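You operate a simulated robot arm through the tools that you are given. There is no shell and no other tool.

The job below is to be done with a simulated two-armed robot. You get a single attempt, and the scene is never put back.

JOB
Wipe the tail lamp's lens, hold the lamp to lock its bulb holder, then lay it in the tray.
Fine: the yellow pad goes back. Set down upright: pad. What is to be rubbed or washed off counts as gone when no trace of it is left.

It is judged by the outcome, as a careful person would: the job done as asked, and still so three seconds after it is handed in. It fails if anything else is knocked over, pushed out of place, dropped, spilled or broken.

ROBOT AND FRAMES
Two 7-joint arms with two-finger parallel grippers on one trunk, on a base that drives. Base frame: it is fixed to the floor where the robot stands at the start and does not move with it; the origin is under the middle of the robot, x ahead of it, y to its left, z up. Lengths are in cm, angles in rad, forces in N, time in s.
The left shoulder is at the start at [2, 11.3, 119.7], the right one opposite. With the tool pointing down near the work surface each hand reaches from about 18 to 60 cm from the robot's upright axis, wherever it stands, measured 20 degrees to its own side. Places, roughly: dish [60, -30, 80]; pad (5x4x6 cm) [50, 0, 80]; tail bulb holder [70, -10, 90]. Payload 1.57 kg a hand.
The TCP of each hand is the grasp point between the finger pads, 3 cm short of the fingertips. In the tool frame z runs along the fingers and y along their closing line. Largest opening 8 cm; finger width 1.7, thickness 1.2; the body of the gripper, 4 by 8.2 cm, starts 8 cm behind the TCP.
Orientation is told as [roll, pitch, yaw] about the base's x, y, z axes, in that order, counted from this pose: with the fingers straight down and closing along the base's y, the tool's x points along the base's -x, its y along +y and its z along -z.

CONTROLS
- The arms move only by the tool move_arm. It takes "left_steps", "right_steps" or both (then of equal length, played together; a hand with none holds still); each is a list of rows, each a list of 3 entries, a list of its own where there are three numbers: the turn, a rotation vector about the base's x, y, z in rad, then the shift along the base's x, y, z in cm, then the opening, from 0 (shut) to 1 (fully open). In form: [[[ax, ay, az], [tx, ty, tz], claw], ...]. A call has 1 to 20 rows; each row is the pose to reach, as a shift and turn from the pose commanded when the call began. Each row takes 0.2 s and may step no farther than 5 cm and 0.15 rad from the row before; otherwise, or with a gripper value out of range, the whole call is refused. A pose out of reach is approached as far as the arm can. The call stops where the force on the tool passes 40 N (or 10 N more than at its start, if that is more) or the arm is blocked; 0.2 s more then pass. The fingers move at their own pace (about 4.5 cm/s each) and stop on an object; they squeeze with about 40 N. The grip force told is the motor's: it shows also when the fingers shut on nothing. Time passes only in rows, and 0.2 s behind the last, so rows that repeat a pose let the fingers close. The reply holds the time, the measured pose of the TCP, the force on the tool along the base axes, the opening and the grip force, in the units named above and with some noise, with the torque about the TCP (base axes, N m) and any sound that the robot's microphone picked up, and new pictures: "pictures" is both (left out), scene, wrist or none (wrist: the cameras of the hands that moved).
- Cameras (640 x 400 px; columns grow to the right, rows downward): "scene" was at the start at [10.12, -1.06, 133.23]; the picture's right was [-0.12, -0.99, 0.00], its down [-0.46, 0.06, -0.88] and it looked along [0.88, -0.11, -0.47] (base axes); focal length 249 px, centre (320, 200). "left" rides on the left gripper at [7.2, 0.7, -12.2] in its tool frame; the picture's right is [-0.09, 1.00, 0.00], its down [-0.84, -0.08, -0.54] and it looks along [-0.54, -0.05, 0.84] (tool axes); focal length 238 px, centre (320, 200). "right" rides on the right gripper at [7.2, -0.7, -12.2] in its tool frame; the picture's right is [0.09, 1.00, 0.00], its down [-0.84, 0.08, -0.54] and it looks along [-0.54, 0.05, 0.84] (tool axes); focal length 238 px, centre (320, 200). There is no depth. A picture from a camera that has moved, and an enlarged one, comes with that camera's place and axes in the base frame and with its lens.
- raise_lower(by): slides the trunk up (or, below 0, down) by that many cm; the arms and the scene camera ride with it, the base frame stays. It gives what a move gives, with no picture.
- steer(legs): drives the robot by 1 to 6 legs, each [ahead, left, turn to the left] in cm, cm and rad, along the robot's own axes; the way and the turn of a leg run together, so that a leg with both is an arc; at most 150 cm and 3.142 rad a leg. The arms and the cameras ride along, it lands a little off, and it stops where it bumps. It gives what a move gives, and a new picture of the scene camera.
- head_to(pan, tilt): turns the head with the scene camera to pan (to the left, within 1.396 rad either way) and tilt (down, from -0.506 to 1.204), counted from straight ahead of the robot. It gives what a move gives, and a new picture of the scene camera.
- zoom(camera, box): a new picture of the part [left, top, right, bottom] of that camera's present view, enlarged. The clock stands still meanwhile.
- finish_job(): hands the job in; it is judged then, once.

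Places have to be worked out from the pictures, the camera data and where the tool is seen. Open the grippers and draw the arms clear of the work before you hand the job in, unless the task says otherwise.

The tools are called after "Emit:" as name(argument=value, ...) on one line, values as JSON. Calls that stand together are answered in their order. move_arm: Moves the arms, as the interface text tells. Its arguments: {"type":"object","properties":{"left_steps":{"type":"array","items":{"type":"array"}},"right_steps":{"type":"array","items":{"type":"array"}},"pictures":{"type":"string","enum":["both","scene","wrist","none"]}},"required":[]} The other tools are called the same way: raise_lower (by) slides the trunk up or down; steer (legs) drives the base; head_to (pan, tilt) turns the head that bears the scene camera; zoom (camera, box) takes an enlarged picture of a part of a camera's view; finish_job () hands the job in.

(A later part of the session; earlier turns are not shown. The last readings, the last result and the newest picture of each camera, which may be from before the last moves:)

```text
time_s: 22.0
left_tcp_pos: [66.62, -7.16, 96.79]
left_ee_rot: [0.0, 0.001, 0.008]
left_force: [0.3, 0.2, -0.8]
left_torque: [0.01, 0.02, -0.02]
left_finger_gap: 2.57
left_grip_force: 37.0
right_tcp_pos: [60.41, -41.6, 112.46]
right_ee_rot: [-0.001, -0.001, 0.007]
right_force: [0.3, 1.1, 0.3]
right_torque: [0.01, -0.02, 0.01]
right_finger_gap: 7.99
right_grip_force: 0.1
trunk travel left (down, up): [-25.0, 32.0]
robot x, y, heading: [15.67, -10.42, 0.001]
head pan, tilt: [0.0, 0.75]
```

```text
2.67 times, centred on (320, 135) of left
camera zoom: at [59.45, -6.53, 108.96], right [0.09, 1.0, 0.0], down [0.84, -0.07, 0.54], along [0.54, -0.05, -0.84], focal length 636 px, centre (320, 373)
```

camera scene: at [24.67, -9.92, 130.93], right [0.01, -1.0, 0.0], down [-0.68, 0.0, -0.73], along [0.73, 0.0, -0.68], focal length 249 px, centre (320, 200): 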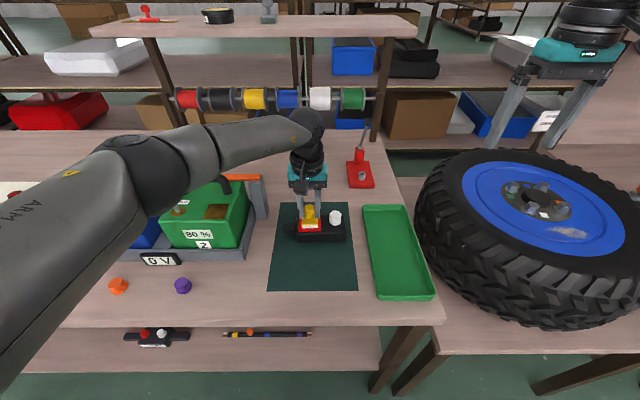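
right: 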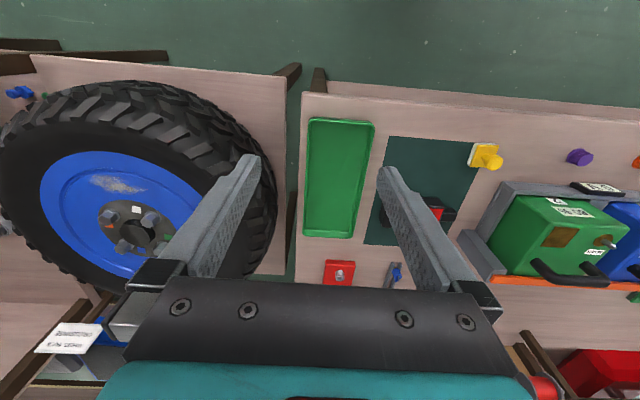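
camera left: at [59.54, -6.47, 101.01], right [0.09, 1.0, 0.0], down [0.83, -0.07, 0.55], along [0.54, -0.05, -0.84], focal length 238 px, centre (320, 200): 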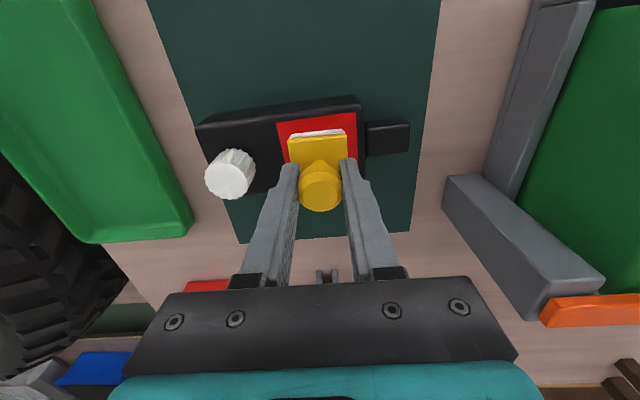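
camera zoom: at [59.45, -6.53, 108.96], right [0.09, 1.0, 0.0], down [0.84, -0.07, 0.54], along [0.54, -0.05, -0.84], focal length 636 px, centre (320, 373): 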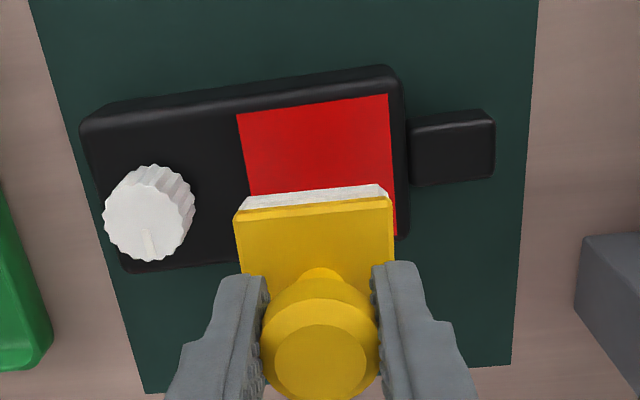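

The lens is clean with no trace and the lamp hasn't moved. I now carry the pad back over its original spot and lower to just above the table.

Emit:
move_arm(left_steps=[[[0, 0, 0], [-3.6, 1.9, 0], 0.0], [[0, 0, 0], [-7.2, 3.8, 0], 0.0], [[0, 0, 0], [-10.8, 5.7, 0], 0.0], [[0, 0, 0], [-14.4, 7.65, 0], 0.0], [[0, 0, 0], [-14.4, 7.65, -3.5], 0.0], [[0, 0, 0], [-14.4, 7.65, -7], 0.0], [[0, 0, 0], [-14.4, 7.65, -9.5], 0.0], [[0, 0, 0], [-14.4, 7.65, -10.6], 0.0], [[0, 0, 0], [-14.4, 7.65, -10.6], 0.0]], pictures="both")

Emit:
zoom(camera="scene", box=[240, 220, 320, 300])

Emit:
zoom(camera="left", box=[220, 90, 420, 230])

```text
time_s: 24.0
left_tcp_pos: [52.54, 0.75, 86.06]
left_ee_rot: [0.0, -0.001, 0.004]
left_force: [0.6, -0.5, -0.2]
left_torque: [-0.01, 0.03, 0.02]
left_finger_gap: 2.57
left_grip_force: 36.4
right_tcp_pos: [60.43, -41.6, 112.67]
right_ee_rot: [-0.001, 0.001, 0.003]
right_force: [-0.2, -0.4, -0.5]
right_torque: [-0.01, -0.01, 0.02]
right_finger_gap: 7.98
right_grip_force: 0.2
trunk travel left (down, up): [-25.0, 32.0]
robot x, y, heading: [15.49, -9.78, 0.004]
head pan, tilt: [0.0, 0.75]
camera scene: at [24.84, -9.8, 130.91], right [0.01, -1.0, 0.0], down [-0.68, 0.0, -0.73], along [0.73, 0.0, -0.68], focal length 249 px, centre (320, 200)
camera left: at [45.3, 1.34, 98.25], right [0.09, 1.0, 0.0], down [0.84, -0.07, 0.54], along [0.54, -0.05, -0.84], focal length 238 px, centre (320, 200)
```

scene: 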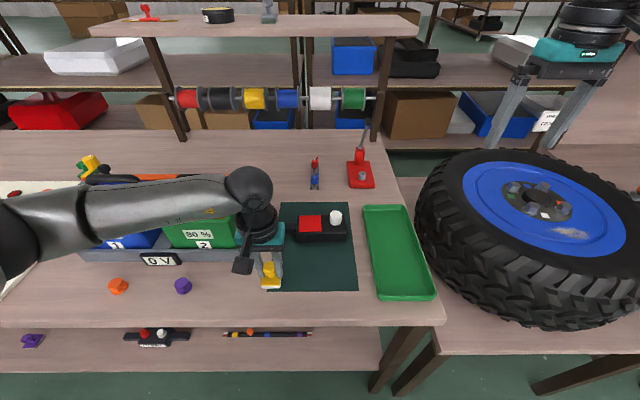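
left: 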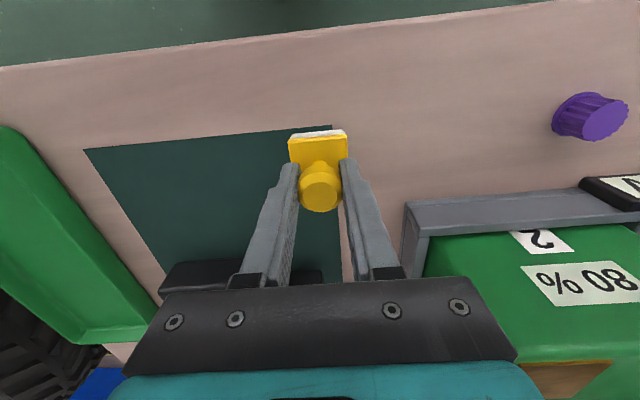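

```text
5.00 times, centred on (280, 260) of scene
camera zoom: at [24.84, -9.8, 130.91], right [0.01, -1.0, 0.0], down [-0.68, 0.0, -0.73], along [0.73, 0.0, -0.68], focal length 1244 px, centre (520, -100)
```

zoom: 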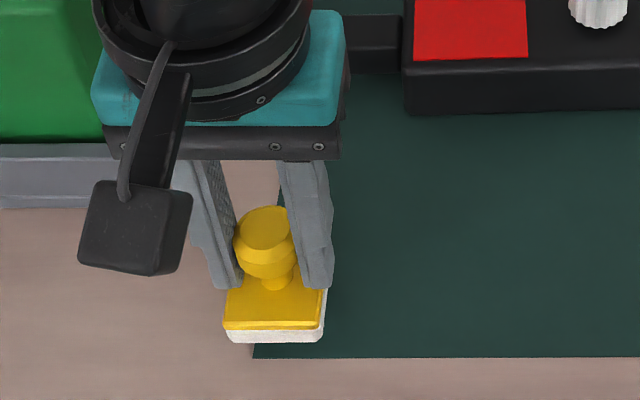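

```text
2.86 times, centred on (320, 160) of left
camera zoom: at [45.3, 1.34, 98.25], right [0.09, 1.0, 0.0], down [0.84, -0.07, 0.54], along [0.54, -0.05, -0.84], focal length 681 px, centre (320, 314)
```

zoom: 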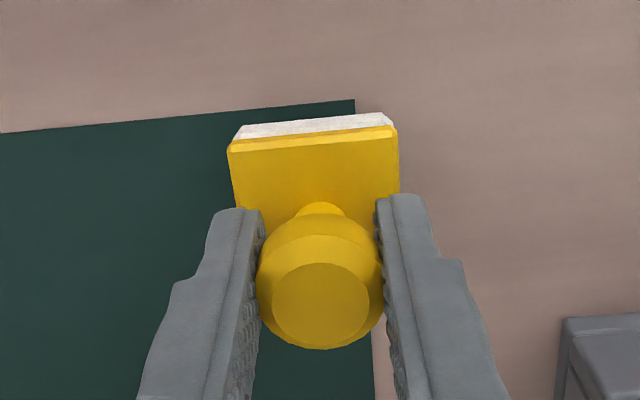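

Pad hangs about 1 cm over its spot, with slight offsets (≈0.1–0.2 cm, 3° yaw) versus the original. I correct these and lower to contact.

Emit:
move_arm(left_steps=[[[0, 0, 0.05], [-0.1, -0.15, -0.3], 0.0], [[0, 0, 0.05], [-0.1, -0.15, -0.6], 0.0], [[0, 0, 0.05], [-0.1, -0.15, -0.9], 0.0], [[0, 0, 0.05], [-0.1, -0.15, -0.9], 0.0]], pictures="none")

```text
time_s: 25.0
left_tcp_pos: [52.32, 0.49, 85.11]
left_ee_rot: [0.001, 0.001, 0.055]
left_force: [-0.2, -0.2, -0.1]
left_torque: [0.0, -0.01, 0.01]
left_finger_gap: 2.56
left_grip_force: 36.7
right_tcp_pos: [60.47, -41.56, 112.68]
right_ee_rot: [0.0, 0.0, 0.005]
right_force: [-1.2, 0.0, 0.5]
right_torque: [0.04, -0.02, 0.0]
right_finger_gap: 8.04
right_grip_force: 0.1
trunk travel left (down, up): [-25.0, 32.0]
robot x, y, heading: [15.31, -10.05, 0.004]
head pan, tilt: [0.0, 0.75]
```

No contact yet; I go down another 0.1–0.2 cm looking for a light touch.

Emit:
move_arm(left_steps=[[[0, 0, 0], [0, 0, -0.08], 0.0], [[0, 0, 0], [0, 0, -0.15], 0.0], [[0, 0, 0], [0, 0, -0.15], 0.0]], pictures="none")

Emit:
zoom(camera="scene", box=[240, 220, 320, 300])

Emit:
zoom(camera="left", box=[220, 90, 420, 230])

```text
time_s: 25.8
left_tcp_pos: [52.33, 0.38, 85.02]
left_ee_rot: [-0.001, 0.0, 0.056]
left_force: [0.3, -0.7, -0.2]
left_torque: [0.02, -0.03, -0.01]
left_finger_gap: 2.59
left_grip_force: 36.9
right_tcp_pos: [60.47, -41.71, 112.4]
right_ee_rot: [0.0, -0.001, 0.006]
right_force: [0.9, -0.3, -0.1]
right_torque: [-0.05, -0.01, -0.03]
right_finger_gap: 8.0
right_grip_force: 0.1
trunk travel left (down, up): [-25.0, 32.0]
robot x, y, heading: [15.61, -9.91, 0.006]
head pan, tilt: [0.0, 0.75]
```

```text
5.00 times, centred on (280, 260) of scene
camera zoom: at [24.84, -9.8, 130.91], right [0.01, -1.0, 0.0], down [-0.68, 0.0, -0.73], along [0.73, 0.0, -0.68], focal length 1244 px, centre (520, -100)
```

zoom: 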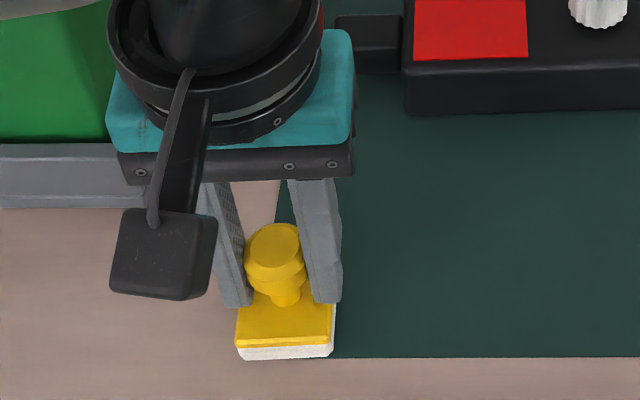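

```text
2.86 times, centred on (320, 160) of left
camera zoom: at [45.07, 0.69, 97.24], right [0.04, 1.0, 0.0], down [0.84, -0.03, 0.54], along [0.54, -0.02, -0.84], focal length 681 px, centre (320, 314)
```

zoom: 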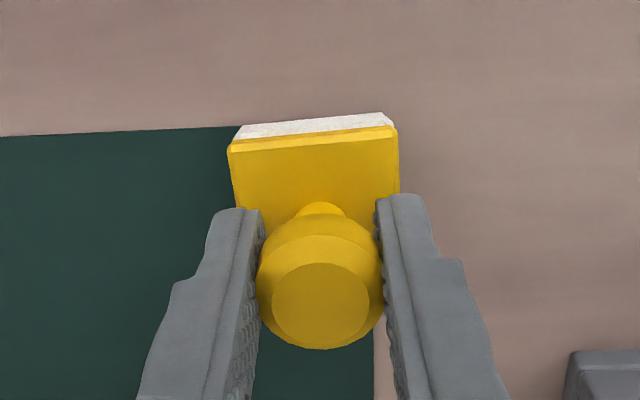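

Position matches the original within a millimetre or two, still about 1 mm high. I lower the last bit and then open.

Emit:
move_arm(left_steps=[[[0, 0, 0], [0, 0, -0.1], 0.0], [[0, 0, 0], [0, 0, -0.15], 0.0], [[0, 0, 0], [0, 0, -0.15], 0.0]], pictures="none")

```text
time_s: 26.6
left_tcp_pos: [52.31, 0.43, 84.9]
left_ee_rot: [-0.001, -0.001, 0.054]
left_force: [1.0, -0.3, 0.4]
left_torque: [-0.04, 0.0, 0.03]
left_finger_gap: 2.58
left_grip_force: 37.0
right_tcp_pos: [60.43, -41.69, 112.64]
right_ee_rot: [0.0, -0.001, 0.005]
right_force: [-0.6, -0.5, -0.7]
right_torque: [-0.02, -0.02, 0.01]
right_finger_gap: 8.02
right_grip_force: 0.1
trunk travel left (down, up): [-25.0, 32.0]
robot x, y, heading: [15.43, -9.74, 0.005]
head pan, tilt: [0.0, 0.75]
```

Barely any force; a touch lower to feel the table.

Emit:
move_arm(left_steps=[[[0, 0, 0], [0, 0, -0.06], 0.0], [[0, 0, 0], [0, 0, -0.12], 0.0], [[0, 0, 0], [0, 0, -0.12], 0.0]], pictures="none")

```text
time_s: 27.4
left_tcp_pos: [52.36, 0.35, 84.9]
left_ee_rot: [0.0, 0.0, 0.055]
left_force: [-1.7, 1.0, 7.2]
left_torque: [0.09, -0.05, 0.04]
left_finger_gap: 2.58
left_grip_force: 37.5
right_tcp_pos: [60.49, -41.61, 112.56]
right_ee_rot: [0.002, 0.001, 0.006]
right_force: [-0.4, 0.3, 0.2]
right_torque: [0.01, -0.01, 0.01]
right_finger_gap: 8.0
right_grip_force: 0.1
trunk travel left (down, up): [-25.0, 32.0]
robot x, y, heading: [15.58, -9.71, 0.003]
head pan, tilt: [0.0, 0.75]
```

Contact (7 N). I ease up slightly, open, wait, and retreat straight up.

Emit:
move_arm(left_steps=[[[0, 0, 0], [0, 0, 0.08], 0.0], [[0, 0, 0], [0, 0, 0.08], 0.4], [[0, 0, 0], [0, 0, 0.08], 0.65], [[0, 0, 0], [0, 0, 0.08], 0.65], [[0, 0, 0], [0, 0, 0.08], 0.65], [[0, 0, 0], [0, 0, 2], 0.65], [[0, 0, 0], [0, 0, 5], 0.65], [[0, 0, 0], [0, 0, 9], 0.65], [[0, 0, 0], [0, 0, 13], 0.65]], pictures="both")

Emit:
zoom(camera="scene", box=[240, 200, 340, 310])

```text
time_s: 29.4
left_tcp_pos: [52.24, 0.21, 97.84]
left_ee_rot: [0.002, 0.0, 0.056]
left_force: [0.0, 0.2, -0.5]
left_torque: [0.04, -0.01, 0.0]
left_finger_gap: 5.19
left_grip_force: 0.0
right_tcp_pos: [60.51, -41.66, 112.59]
right_ee_rot: [0.001, -0.001, 0.005]
right_force: [-0.3, -0.6, -0.6]
right_torque: [0.0, 0.01, 0.0]
right_finger_gap: 8.01
right_grip_force: 0.1
trunk travel left (down, up): [-25.0, 32.0]
robot x, y, heading: [15.53, -10.07, 0.007]
head pan, tilt: [0.0, 0.75]
camera scene: at [24.83, -9.82, 130.91], right [0.01, -1.0, 0.0], down [-0.68, 0.0, -0.73], along [0.73, 0.0, -0.68], focal length 249 px, centre (320, 200)
camera left: at [45.03, 0.49, 110.05], right [0.04, 1.0, 0.0], down [0.84, -0.03, 0.54], along [0.54, -0.02, -0.84], focal length 238 px, centre (320, 200)
```

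scene: 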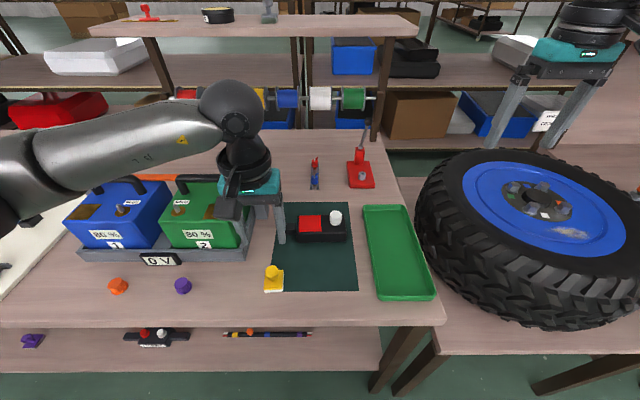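
left: 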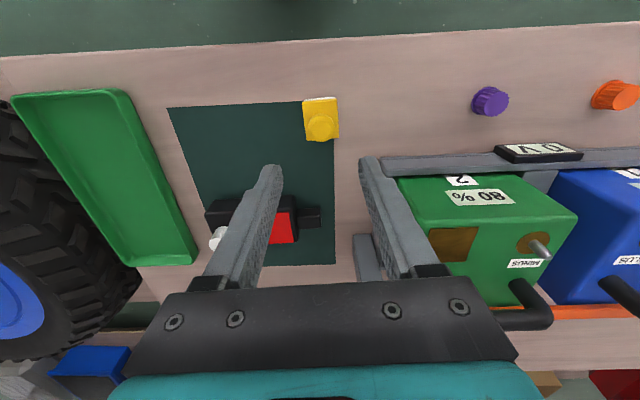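

```text
3.64 times, centred on (290, 255) of scene
camera zoom: at [24.83, -9.82, 130.91], right [0.01, -1.0, 0.0], down [-0.68, 0.0, -0.73], along [0.73, 0.0, -0.68], focal length 904 px, centre (429, 0)
```

zoom: 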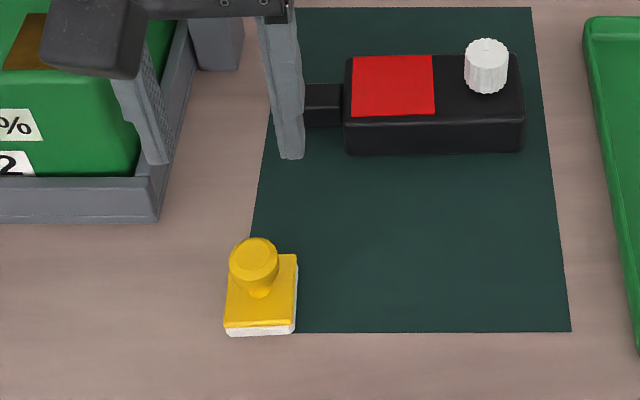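

The pad is back upright at its place within ~2 mm. Now I turn the left hand by about −90° (camera towards +y) while moving it above the lamp's tab at ≈[66.4, -1.9].

Emit:
move_arm(left_steps=[[[0, 0, -0.144], [1.3, -0.2, 0], 0.65], [[0, 0, -0.288], [2.6, -0.4, 0], 0.65], [[0, 0, -0.432], [3.9, -0.6, 0], 0.65], [[0, 0, -0.576], [5.2, -0.8, 0], 0.65], [[0, 0, -0.72], [6.5, -1.0, 0], 0.65], [[0, 0, -0.864], [7.8, -1.2, 0], 0.65], [[0, 0, -1.008], [9.1, -1.4, 0], 0.65], [[0, 0, -1.152], [10.4, -1.6, 0], 0.65], [[0, 0, -1.296], [11.7, -1.8, 0], 0.65], [[0, 0, -1.44], [13.0, -2.0, 0], 0.65], [[0, 0, -1.585], [14.1, -2.1, 0], 0.65], [[0, 0, -1.585], [14.1, -2.1, 0], 0.65]], pictures="both")

```text
time_s: 32.0
left_tcp_pos: [53.02, -5.51, 98.59]
left_ee_rot: [0.17, -0.016, -1.364]
left_force: [0.1, 0.2, -0.2]
left_torque: [-0.04, -0.04, 0.0]
left_finger_gap: 5.2
left_grip_force: 0.0
left hand out of reach, approached as far as the arm can: row 7, 8, 9, 10, 11, 12
right_tcp_pos: [60.55, -41.26, 112.62]
right_ee_rot: [0.0, 0.0, 0.007]
right_force: [-1.1, 0.6, 0.2]
right_torque: [-0.06, 0.0, 0.01]
right_finger_gap: 8.01
right_grip_force: 0.1
trunk travel left (down, up): [-25.0, 32.0]
robot x, y, heading: [15.56, -9.74, -0.001]
head pan, tilt: [0.0, 0.75]
camera scene: at [24.88, -9.56, 130.91], right [0.01, -1.0, 0.0], down [-0.68, -0.01, -0.73], along [0.73, 0.0, -0.68], focal length 249 px, centre (320, 200)
camera left: at [49.95, 1.46, 110.55], right [0.98, 0.11, 0.17], down [0.01, -0.85, 0.53], along [0.2, -0.52, -0.83], focal length 238 px, centre (320, 200)
```

scene: 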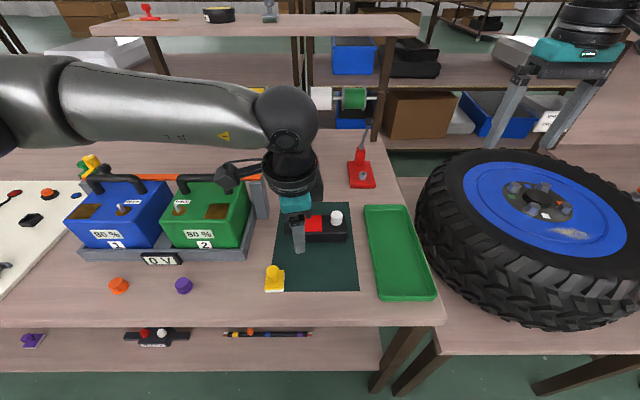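
left: 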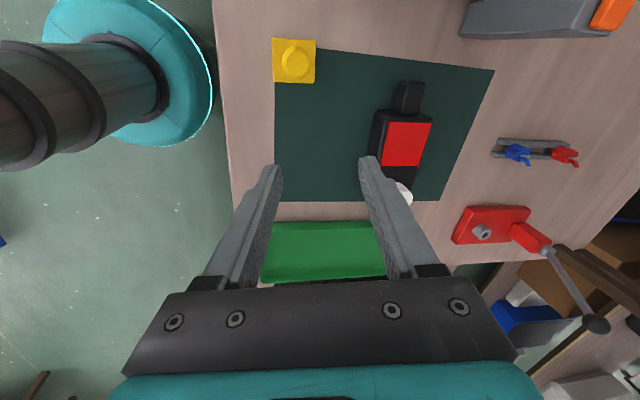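

Yaw −90° is beyond the left wrist's limit, so the arm ended short. I undo part of this motion first and see how the command frame responds.

Emit:
move_arm(left_steps=[[[0, 0, 0.144], [-1.3, 0.2, 0], 0.65], [[0, 0, 0.288], [-2.6, 0.4, 0], 0.65], [[0, 0, 0.432], [-3.9, 0.6, 0], 0.65]], pictures="none")

```text
time_s: 32.8
left_tcp_pos: [49.2, -5.14, 98.51]
left_ee_rot: [0.174, -0.016, -0.931]
left_force: [0.3, 0.0, -0.1]
left_torque: [0.04, -0.01, -0.01]
left_finger_gap: 5.19
left_grip_force: 0.1
right_tcp_pos: [60.49, -41.5, 112.53]
right_ee_rot: [0.001, 0.001, 0.005]
right_force: [-0.4, -0.1, 0.0]
right_torque: [0.01, -0.01, 0.02]
right_finger_gap: 7.99
right_grip_force: 0.1
trunk travel left (down, up): [-25.0, 32.0]
robot x, y, heading: [15.99, -9.84, 0.005]
head pan, tilt: [0.0, 0.75]
```

The command frame clamps to the reached pose, and yaw below about −0.85 isn't reachable. I'll instead untilt the hand and turn it the other way, to yaw +90°, planning to tilt it so its camera clears the right hand.

Emit:
move_arm(left_steps=[[[-0.045, 0.075, 0], [1, 0.5, 1], 0.65], [[-0.091, 0.149, 0], [2, 1, 2], 0.65], [[-0.091, 0.149, 0], [2, 1, 2], 0.65]], pictures="none")

```text
time_s: 33.6
left_tcp_pos: [51.05, -4.14, 100.6]
left_ee_rot: [-0.002, -0.001, -0.931]
left_force: [0.0, 0.4, 0.0]
left_torque: [-0.02, 0.01, 0.0]
left_finger_gap: 5.22
left_grip_force: 0.1
right_tcp_pos: [60.55, -41.63, 112.52]
right_ee_rot: [0.0, -0.001, 0.005]
right_force: [-0.5, -0.2, 1.0]
right_torque: [0.04, -0.02, 0.0]
right_finger_gap: 8.0
right_grip_force: 0.0
trunk travel left (down, up): [-25.0, 32.0]
robot x, y, heading: [15.66, -9.8, 0.003]
head pan, tilt: [0.0, 0.75]
```

Untilted. Now I rotate yaw from −0.93 to about +1.61 while moving toward above the tab.

Emit:
move_arm(left_steps=[[[0, 0, 0.141], [0.5, 0.15, 0], 0.65], [[0, 0, 0.282], [1.0, 0.3, 0], 0.65], [[0, 0, 0.423], [1.5, 0.45, 0], 0.65], [[0, 0, 0.564], [2.0, 0.6, 0], 0.65], [[0, 0, 0.705], [2.5, 0.75, 0], 0.65], [[0, 0, 0.846], [3.0, 0.9, 0], 0.65], [[0, 0, 0.987], [3.5, 1.05, 0], 0.65], [[0, 0, 1.128], [4.0, 1.2, 0], 0.65], [[0, 0, 1.269], [4.5, 1.35, 0], 0.65], [[0, 0, 1.41], [5.0, 1.5, 0], 0.65], [[0, 0, 1.551], [5.5, 1.65, 0], 0.65], [[0, 0, 1.692], [6.0, 1.8, 0], 0.65], [[0, 0, 1.833], [6.5, 1.95, 0], 0.65], [[0, 0, 1.974], [7.0, 2.1, 0], 0.65], [[0, 0, 2.115], [7.5, 2.25, 0], 0.65], [[0, 0, 2.256], [8.0, 2.4, 0], 0.65], [[0, 0, 2.397], [8.5, 2.55, 0], 0.65], [[0, 0, 2.54], [9.0, 2.7, 0], 0.65], [[0, 0, 2.54], [9.0, 2.7, 0], 0.65]], pictures="both")

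```text
time_s: 37.6
left_tcp_pos: [60.02, -1.33, 100.39]
left_ee_rot: [-0.004, 0.001, 1.611]
left_force: [0.1, 0.4, 0.0]
left_torque: [0.02, 0.01, -0.01]
left_finger_gap: 5.18
left_grip_force: 0.1
right_tcp_pos: [60.48, -41.61, 112.64]
right_ee_rot: [0.001, 0.0, 0.004]
right_force: [-0.1, 0.9, -0.2]
right_torque: [0.01, 0.01, -0.03]
right_finger_gap: 8.01
right_grip_force: 0.0
trunk travel left (down, up): [-25.0, 32.0]
robot x, y, heading: [15.64, -9.72, 0.011]
head pan, tilt: [0.0, 0.75]
camera scene: at [24.83, -9.8, 130.91], right [0.01, -1.0, 0.0], down [-0.68, 0.0, -0.73], along [0.73, 0.0, -0.68], focal length 249 px, centre (320, 200)
camera left: at [59.54, -8.61, 112.54], right [-1.0, 0.05, 0.0], down [0.04, 0.84, 0.54], along [0.03, 0.54, -0.84], focal length 238 px, centre (320, 200)
```

scene: 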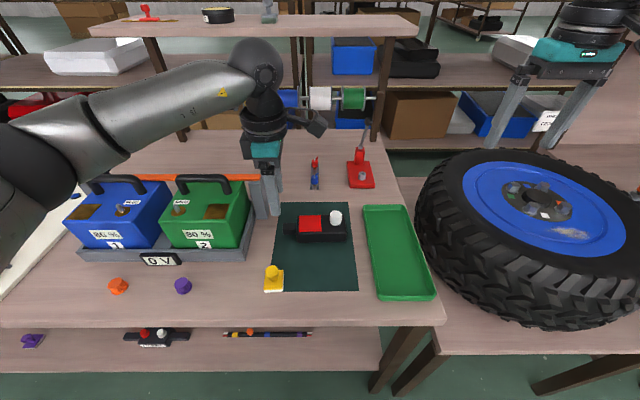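
left: 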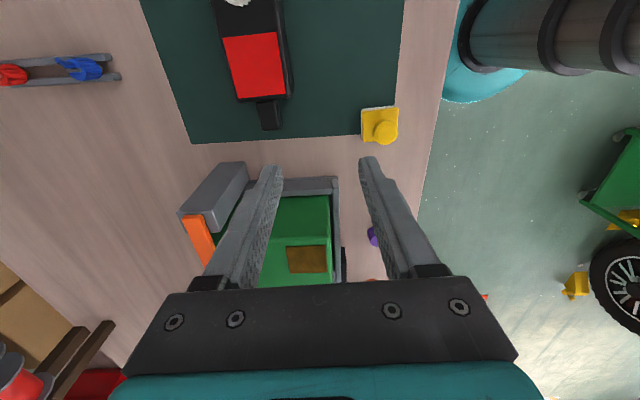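

Yaw +90° works fine for the left arm. I zoom the wrist view to locate the tab precisely in this orientation.

Emit:
zoom(camera="left", box=[200, 0, 360, 140])

Emit:
zoom(camera="scene", box=[230, 150, 370, 260])

```text
2.86 times, centred on (280, 70) of left
camera zoom: at [59.54, -8.61, 112.54], right [-1.0, 0.05, 0.0], down [0.04, 0.84, 0.54], along [0.03, 0.54, -0.84], focal length 681 px, centre (434, 571)
```

zoom: 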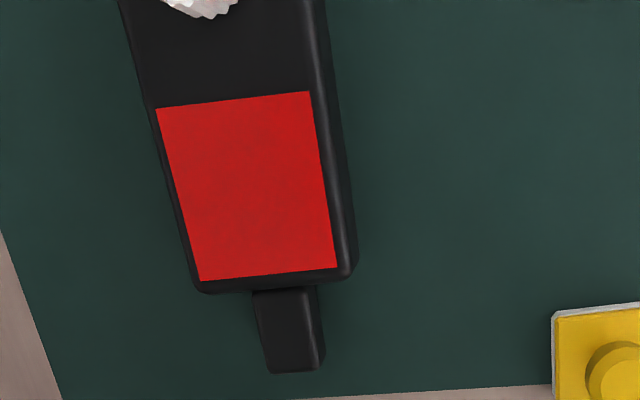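

```text
3.64 times, centred on (300, 205) of scene
camera zoom: at [24.83, -9.8, 130.91], right [0.01, -1.0, 0.0], down [-0.68, 0.0, -0.73], along [0.73, 0.0, -0.68], focal length 904 px, centre (393, 182)
```

zoom: 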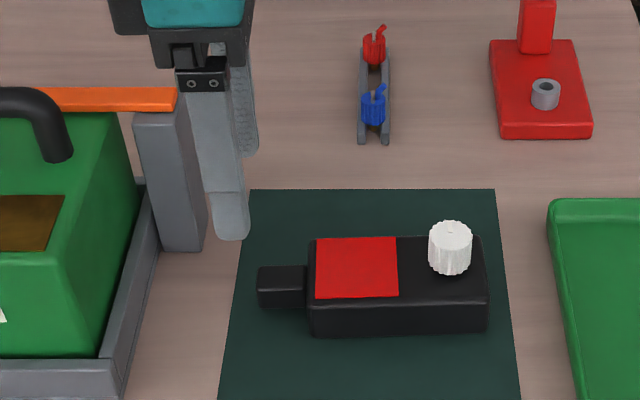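

Tab located at x 65.2–67.3, y −3.45 to −0.35, top ≈ z 82.8. I tilt the left hand 20° (top leaning to +y, so its camera clears the right hand later) and move above the tab.

Emit:
move_arm(left_steps=[[[-0.12, 0, 0], [2.2, 0.1, 0], 0.65], [[-0.24, 0, 0], [4.4, 0.2, 0], 0.65], [[-0.35, 0, 0], [6.28, 0.27, 0], 0.65], [[-0.35, 0, 0], [6.28, 0.27, -4], 0.65], [[-0.35, 0, 0], [6.28, 0.27, -8], 0.65], [[-0.35, 0, 0], [6.28, 0.27, -10.5], 0.65], [[-0.35, 0, 0], [6.28, 0.27, -10.5], 0.65]], pictures="both")

Emit:
zoom(camera="scene", box=[230, 150, 370, 260])

Emit:
zoom(camera="left", box=[220, 60, 420, 200])

```text
time_s: 39.2
left_tcp_pos: [66.28, -1.1, 89.74]
left_ee_rot: [0.012, 0.349, 1.609]
left_force: [-0.8, 0.5, -0.5]
left_torque: [-0.02, -0.01, 0.0]
left_finger_gap: 5.2
left_grip_force: 0.0
right_tcp_pos: [60.48, -41.54, 112.61]
right_ee_rot: [0.001, 0.0, 0.006]
right_force: [0.5, -1.2, -1.3]
right_torque: [0.01, -0.02, 0.03]
right_finger_gap: 8.02
right_grip_force: 0.0
trunk travel left (down, up): [-25.0, 32.0]
robot x, y, heading: [15.48, -9.45, 0.004]
head pan, tilt: [0.0, 0.75]
camera scene: at [24.83, -9.8, 130.92], right [0.01, -1.0, 0.0], down [-0.68, 0.0, -0.73], along [0.73, 0.0, -0.68], focal length 249 px, centre (320, 200)
camera left: at [65.82, -3.72, 103.57], right [-1.0, 0.05, -0.02], down [0.04, 0.97, 0.22], along [0.03, 0.22, -0.97], focal length 238 px, centre (320, 200)
```

scene: 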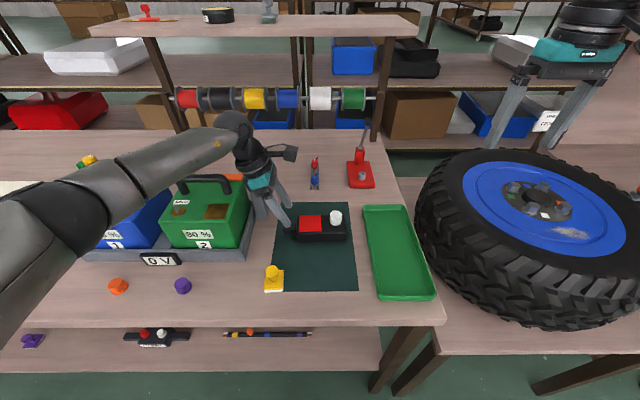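
left: 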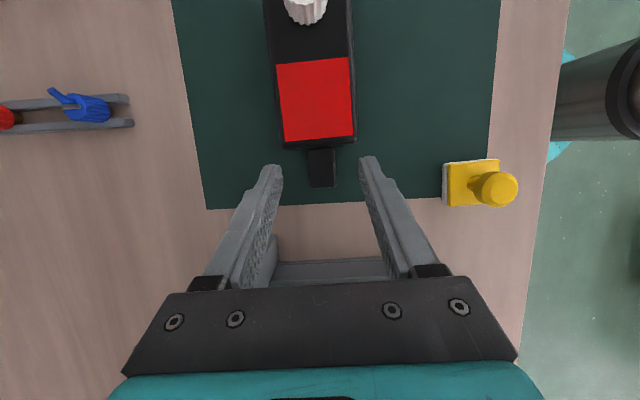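

```text
3.64 times, centred on (300, 205) of scene
camera zoom: at [24.83, -9.8, 130.92], right [0.01, -1.0, 0.0], down [-0.68, 0.0, -0.73], along [0.73, 0.0, -0.68], focal length 904 px, centre (393, 182)
```

zoom: 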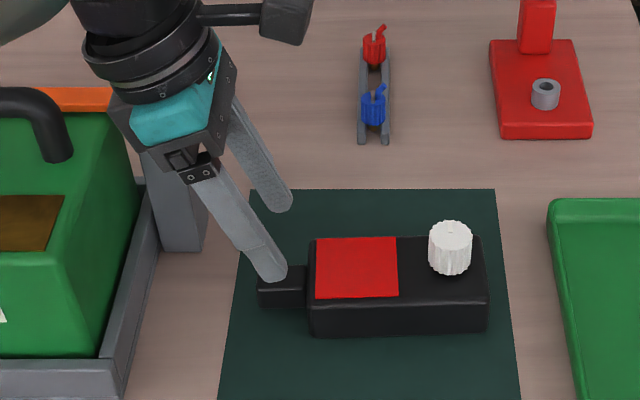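

```text
2.86 times, centred on (320, 130) of left
camera zoom: at [65.82, -3.72, 103.57], right [-1.0, 0.05, -0.02], down [0.04, 0.97, 0.22], along [0.03, 0.22, -0.97], focal length 681 px, centre (320, 400)
```

zoom: 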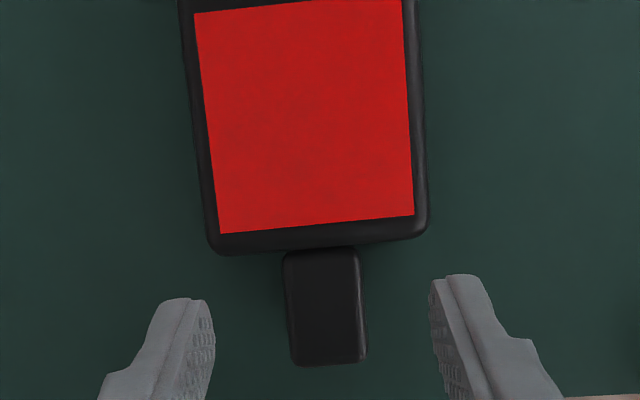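

The hand is aligned with the tab (x 66.25, yaw matches). I descend so the fingertips straddle the tab just above the mat, then look.

Emit:
move_arm(left_steps=[[[0, 0, 0], [0, 0, -2.5], 0.65], [[0, 0, 0], [0, 0, -4.5], 0.65], [[0, 0, 0], [0, 0, -5.5], 0.65], [[0, 0, 0], [0, 0, -6.0], 0.65], [[0, 0, 0], [0, 0, -6.0], 0.65]], pictures="none")

Emit:
zoom(camera="scene", box=[250, 170, 350, 250])

Emit:
zoom(camera="left", box=[220, 60, 420, 200])

```text
time_s: 40.4
left_tcp_pos: [66.46, -1.18, 83.93]
left_ee_rot: [0.013, 0.35, 1.61]
left_force: [-0.5, -0.5, 1.0]
left_torque: [-0.03, 0.02, 0.0]
left_finger_gap: 5.15
left_grip_force: 0.0
right_tcp_pos: [60.42, -41.55, 112.65]
right_ee_rot: [-0.001, 0.001, 0.006]
right_force: [0.4, 1.3, 0.4]
right_torque: [0.0, 0.02, 0.04]
right_finger_gap: 7.99
right_grip_force: 0.1
trunk travel left (down, up): [-25.0, 32.0]
robot x, y, heading: [15.58, -10.05, 0.003]
head pan, tilt: [0.0, 0.75]
```

```text
5.00 times, centred on (300, 210) of scene
camera zoom: at [24.84, -9.8, 130.91], right [0.01, -1.0, 0.0], down [-0.68, 0.0, -0.73], along [0.73, 0.0, -0.68], focal length 1244 px, centre (420, 150)
```

zoom: 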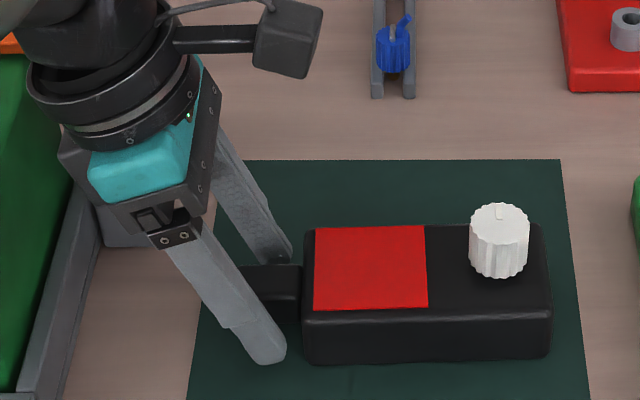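

```text
2.86 times, centred on (320, 130) of left
camera zoom: at [65.85, -3.8, 97.74], right [-1.0, 0.05, -0.02], down [0.04, 0.97, 0.22], along [0.03, 0.22, -0.97], focal length 681 px, centre (320, 400)
```

zoom: 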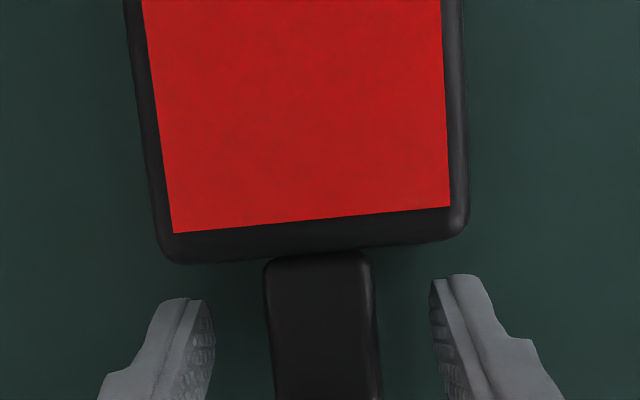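

The fingers straddle the tab symmetrically. I close the left gripper on the tab.

Emit:
move_arm(left_steps=[[[0, 0, 0], [0, 0, -0.2], 0.5], [[0, 0, 0], [0, 0, -0.2], 0.3], [[0, 0, 0], [0, 0, -0.2], 0.15], [[0, 0, 0], [0, 0, -0.2], 0.0], [[0, 0, 0], [0, 0, -0.2], 0.0], [[0, 0, 0], [0, 0, -0.2], 0.0]], pictures="none")

Emit:
zoom(camera="scene", box=[250, 170, 350, 250])

Emit:
zoom(camera="left", box=[220, 60, 420, 200])

```text
time_s: 41.8
left_tcp_pos: [66.36, -1.17, 83.61]
left_ee_rot: [0.012, 0.351, 1.611]
left_force: [-0.6, 0.5, 1.4]
left_torque: [-0.07, -0.08, 0.03]
left_finger_gap: 2.34
left_grip_force: 35.6
right_tcp_pos: [60.42, -41.64, 112.46]
right_ee_rot: [0.0, 0.0, 0.006]
right_force: [-0.3, -1.0, -0.5]
right_torque: [0.0, 0.03, 0.0]
right_finger_gap: 8.0
right_grip_force: 0.1
trunk travel left (down, up): [-25.0, 32.0]
robot x, y, heading: [15.58, -10.02, 0.009]
head pan, tilt: [0.0, 0.75]
```

```text
5.00 times, centred on (300, 210) of scene
camera zoom: at [24.83, -9.8, 130.91], right [0.01, -1.0, 0.0], down [-0.68, 0.0, -0.73], along [0.73, 0.0, -0.68], focal length 1244 px, centre (420, 150)
```

zoom: 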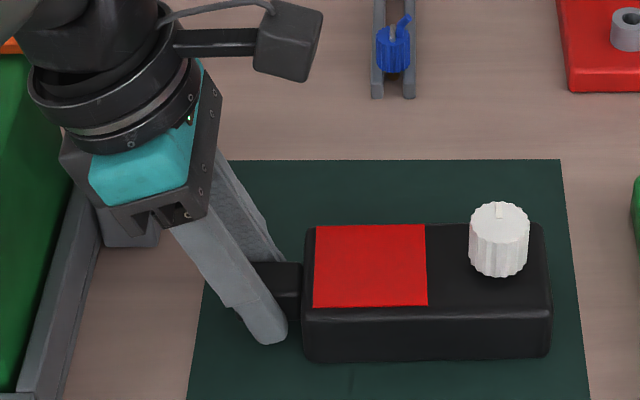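

```text
2.86 times, centred on (320, 130) of left
camera zoom: at [65.91, -3.79, 97.51], right [-1.0, 0.05, -0.02], down [0.04, 0.97, 0.22], along [0.03, 0.22, -0.97], focal length 681 px, centre (320, 400)
```

zoom: 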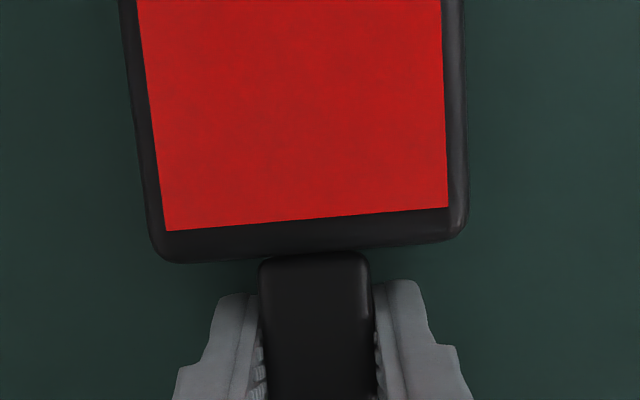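

The left hand now holds the lamp's tab firmly (gap 2.34, 36 N) and the lamp hasn't moved. I bring the right hand over toward the bulb holder for a close look at any markings.

Emit:
move_arm(right_steps=[[[0, 0, 0], [0.8, 4.4, -1], 0.8], [[0, 0, 0], [1.6, 8.8, -2], 0.7], [[0, 0, 0], [2.4, 13.2, -3.5], 0.6], [[0, 0, 0], [3.2, 17.6, -5], 0.6], [[0, 0, 0], [4.0, 22, -6.5], 0.6], [[0, 0, 0], [4.5, 26, -9], 0.6], [[0, 0, 0], [5, 27, -12], 0.6], [[0, 0, 0], [5, 27, -12], 0.6]], pictures="both")

Emit:
zoom(camera="right", box=[240, 60, 440, 200])

```text
time_s: 43.6
left_tcp_pos: [66.32, -1.1, 83.61]
left_ee_rot: [0.012, 0.349, 1.613]
left_force: [0.4, 0.5, 1.5]
left_torque: [-0.15, -0.13, -0.05]
left_finger_gap: 2.37
left_grip_force: 35.8
right_tcp_pos: [65.8, -14.25, 100.67]
right_ee_rot: [0.0, 0.0, 0.006]
right_force: [0.2, 0.4, 1.7]
right_torque: [-0.01, -0.03, 0.03]
right_finger_gap: 4.81
right_grip_force: 0.0
trunk travel left (down, up): [-25.0, 32.0]
robot x, y, heading: [15.42, -9.98, 0.003]
head pan, tilt: [0.0, 0.75]
camera scene: at [24.82, -9.8, 130.92], right [0.01, -1.0, 0.0], down [-0.68, 0.0, -0.73], along [0.73, 0.0, -0.68], focal length 249 px, centre (320, 200)
camera right: at [58.54, -15.06, 112.73], right [-0.1, 1.0, 0.0], down [0.84, 0.08, 0.54], along [0.54, 0.05, -0.84], focal length 238 px, centre (320, 200)
```

scene: 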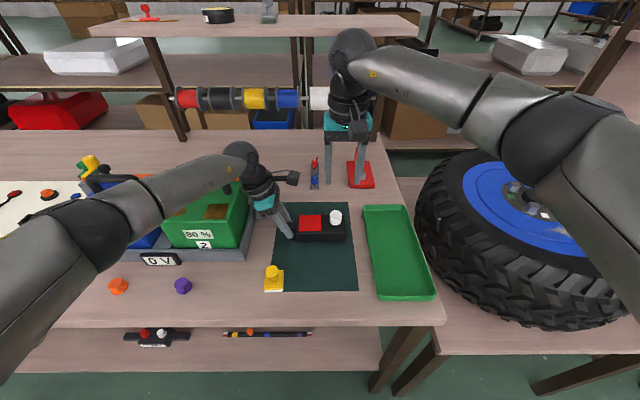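
right: 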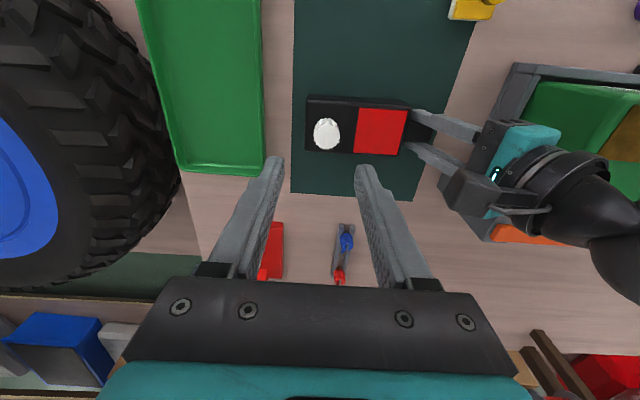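

```text
2.86 times, centred on (340, 130) of right
camera zoom: at [58.54, -15.06, 112.73], right [-0.1, 1.0, 0.0], down [0.84, 0.08, 0.54], along [0.54, 0.05, -0.84], focal length 681 px, centre (263, 400)
```

zoom: 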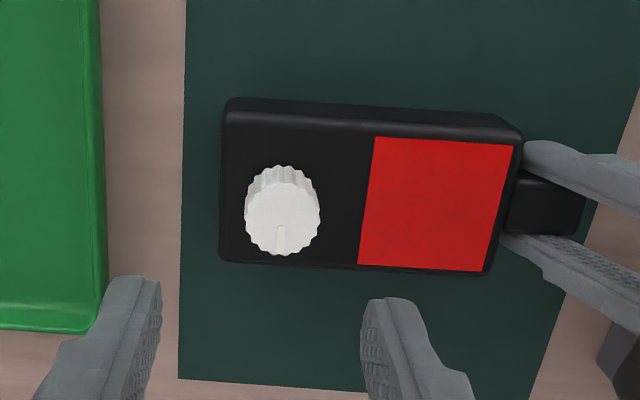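

No locking symbols visible yet; I zoom closer on the bulb holder's surroundings.

Emit:
zoom(camera="right", box=[300, 90, 370, 160])

Emit:
zoom(camera="scene", box=[318, 200, 358, 245])

```text
5.71 times, centred on (335, 125) of right
camera zoom: at [58.54, -15.06, 112.73], right [-0.1, 1.0, 0.0], down [0.84, 0.08, 0.54], along [0.54, 0.05, -0.84], focal length 1362 px, centre (234, 629)
```

zoom: 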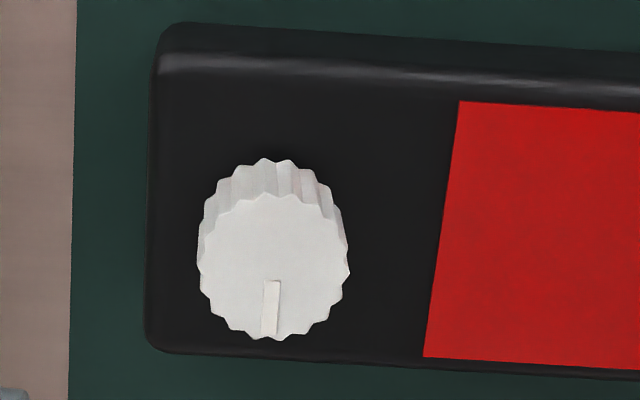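

```text
8.89 times, centred on (338, 222) of scene
camera zoom: at [24.82, -9.8, 130.92], right [0.01, -1.0, 0.0], down [-0.68, 0.0, -0.73], along [0.73, 0.0, -0.68], focal length 2211 px, centre (160, 0)
```

zoom: 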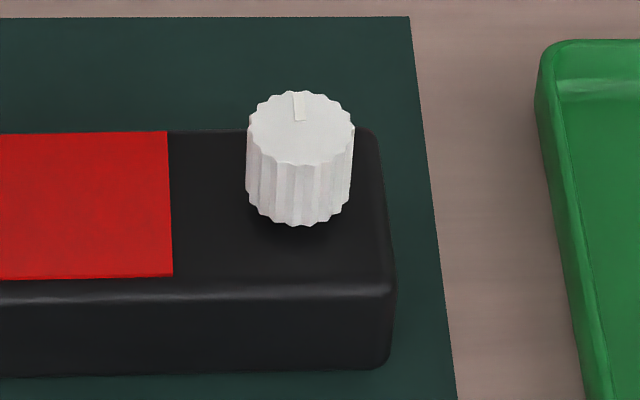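

No symbols on the lamp, so I'll use the usual locking sense (press lightly, turn clockwise). I pre-turn the right hand to yaw +0.7 so it has clockwise range, and move above the holder at ≈[66.7, -13.55].

Emit:
move_arm(right_steps=[[[0, 0, 0.14], [0.5, 0.4, -1], 0.6], [[0, 0, 0.28], [1.0, 0.75, -2.5], 0.6], [[0, 0, 0.42], [1.0, 0.75, -4], 0.6], [[0, 0, 0.56], [1.0, 0.75, -6], 0.6], [[0, 0, 0.7], [1.0, 0.75, -8], 0.6], [[0, 0, 0.7], [1.0, 0.75, -8], 0.6]], pictures="both")

Emit:
zoom(camera="right", box=[220, 80, 420, 220])

Emit:
zoom(camera="scene", box=[260, 150, 380, 250])

```text
time_s: 45.0
left_tcp_pos: [66.35, -1.16, 83.68]
left_ee_rot: [0.011, 0.351, 1.61]
left_force: [0.8, 1.2, 2.1]
left_torque: [0.06, -0.16, 0.03]
left_finger_gap: 2.35
left_grip_force: 35.9
right_tcp_pos: [66.45, -13.85, 92.54]
right_ee_rot: [0.001, -0.002, 0.706]
right_force: [0.4, -0.4, 0.2]
right_torque: [0.01, 0.03, -0.02]
right_finger_gap: 4.8
right_grip_force: 0.1
right hand out of reach, approached as far as the arm can: row 5
trunk travel left (down, up): [-25.0, 32.0]
robot x, y, heading: [15.38, -9.57, 0.011]
head pan, tilt: [0.0, 0.75]
camera scene: at [24.82, -9.79, 130.92], right [0.01, -1.0, 0.0], down [-0.68, 0.0, -0.73], along [0.73, 0.0, -0.68], focal length 249 px, centre (320, 200)
camera right: at [61.4, -19.05, 104.68], right [-0.72, 0.7, 0.0], down [0.59, 0.6, 0.54], along [0.38, 0.39, -0.84], focal length 238 px, centre (320, 200)
```

scene: 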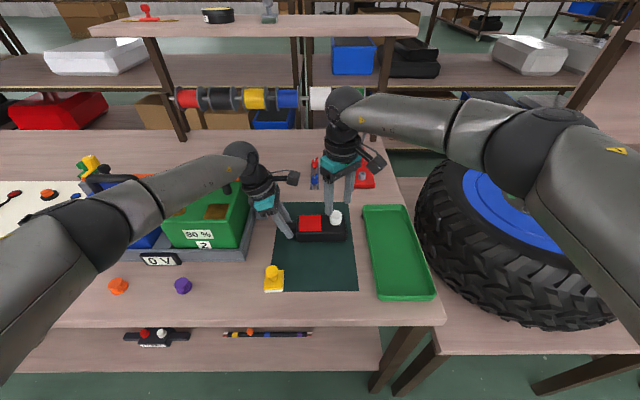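
right: 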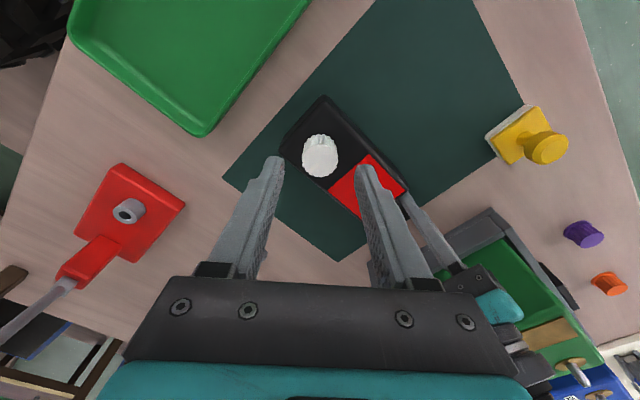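

```text
2.86 times, centred on (320, 150) of right
camera zoom: at [61.4, -19.05, 104.68], right [-0.72, 0.7, 0.0], down [0.59, 0.6, 0.54], along [0.38, 0.39, -0.84], focal length 681 px, centre (320, 343)
```

zoom: 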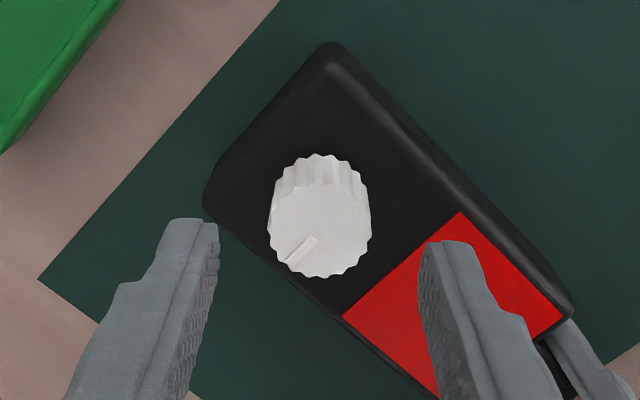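

```text
4.00 times, centred on (320, 200) of scene
camera zoom: at [24.82, -9.79, 130.92], right [0.01, -1.0, 0.0], down [-0.68, 0.0, -0.73], along [0.73, 0.0, -0.68], focal length 995 px, centre (320, 200)
```

zoom: 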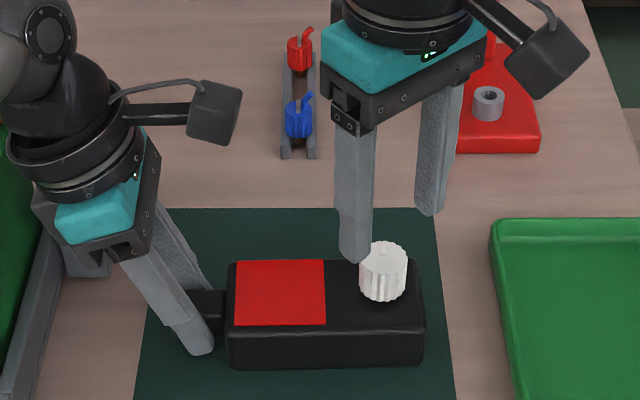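

The holder is centred between the fingers sideways, needing about +0.35, +0.35 cm. I back the yaw to 0.55 (limit nearby), centre and descend around the holder.

Emit:
move_arm(right_steps=[[[0, 0, -0.14], [0.35, 0.35, -1.5], 0.6], [[0, 0, -0.15], [0.35, 0.35, -3.5], 0.6], [[0, 0, -0.15], [0.35, 0.35, -4.6], 0.6], [[0, 0, -0.15], [0.35, 0.35, -5.0], 0.6], [[0, 0, -0.15], [0.35, 0.35, -5.0], 0.6]], pictures="wrist")

Emit:
zoom(camera="right", box=[220, 80, 420, 220])

Emit:
zoom(camera="scene", box=[260, 150, 380, 250])

```text
time_s: 46.2
left_tcp_pos: [66.43, -1.06, 83.61]
left_ee_rot: [0.009, 0.352, 1.611]
left_force: [-0.4, 2.3, 1.9]
left_torque: [0.1, -0.16, 0.02]
left_finger_gap: 2.33
left_grip_force: 35.3
right_tcp_pos: [66.87, -13.38, 87.74]
right_ee_rot: [-0.001, 0.002, 0.554]
right_force: [-0.6, 0.0, 0.8]
right_torque: [0.01, -0.03, 0.02]
right_finger_gap: 4.8
right_grip_force: 0.1
trunk travel left (down, up): [-25.0, 32.0]
robot x, y, heading: [15.32, -10.1, 0.005]
head pan, tilt: [0.0, 0.75]
camera right: at [61.07, -17.85, 99.88], right [-0.6, 0.8, 0.0], down [0.67, 0.51, 0.54], along [0.43, 0.33, -0.84], focal length 238 px, centre (320, 200)
```

right: 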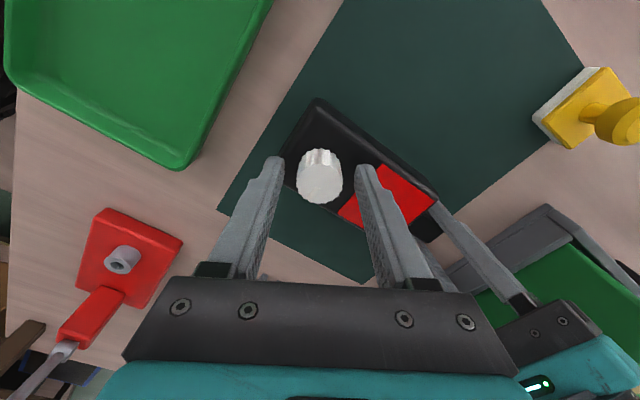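

```text
2.86 times, centred on (320, 150) of right
camera zoom: at [61.07, -17.85, 99.88], right [-0.6, 0.8, 0.0], down [0.67, 0.51, 0.54], along [0.43, 0.33, -0.84], focal length 681 px, centre (320, 343)
```

zoom: 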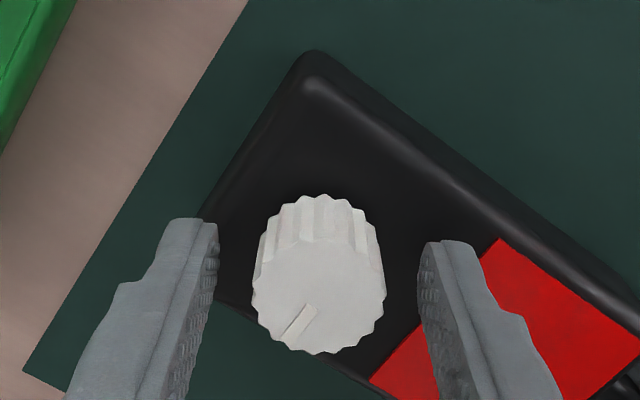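

```text
4.00 times, centred on (320, 200) of scene
camera zoom: at [24.82, -9.79, 130.92], right [0.01, -1.0, 0.0], down [-0.68, 0.0, -0.73], along [0.73, 0.0, -0.68], focal length 995 px, centre (320, 200)
```

zoom: 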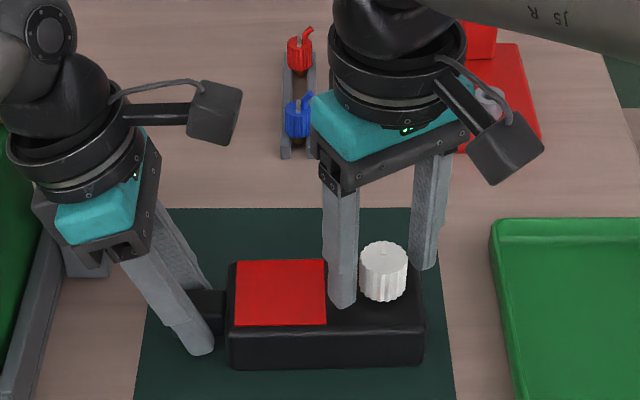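

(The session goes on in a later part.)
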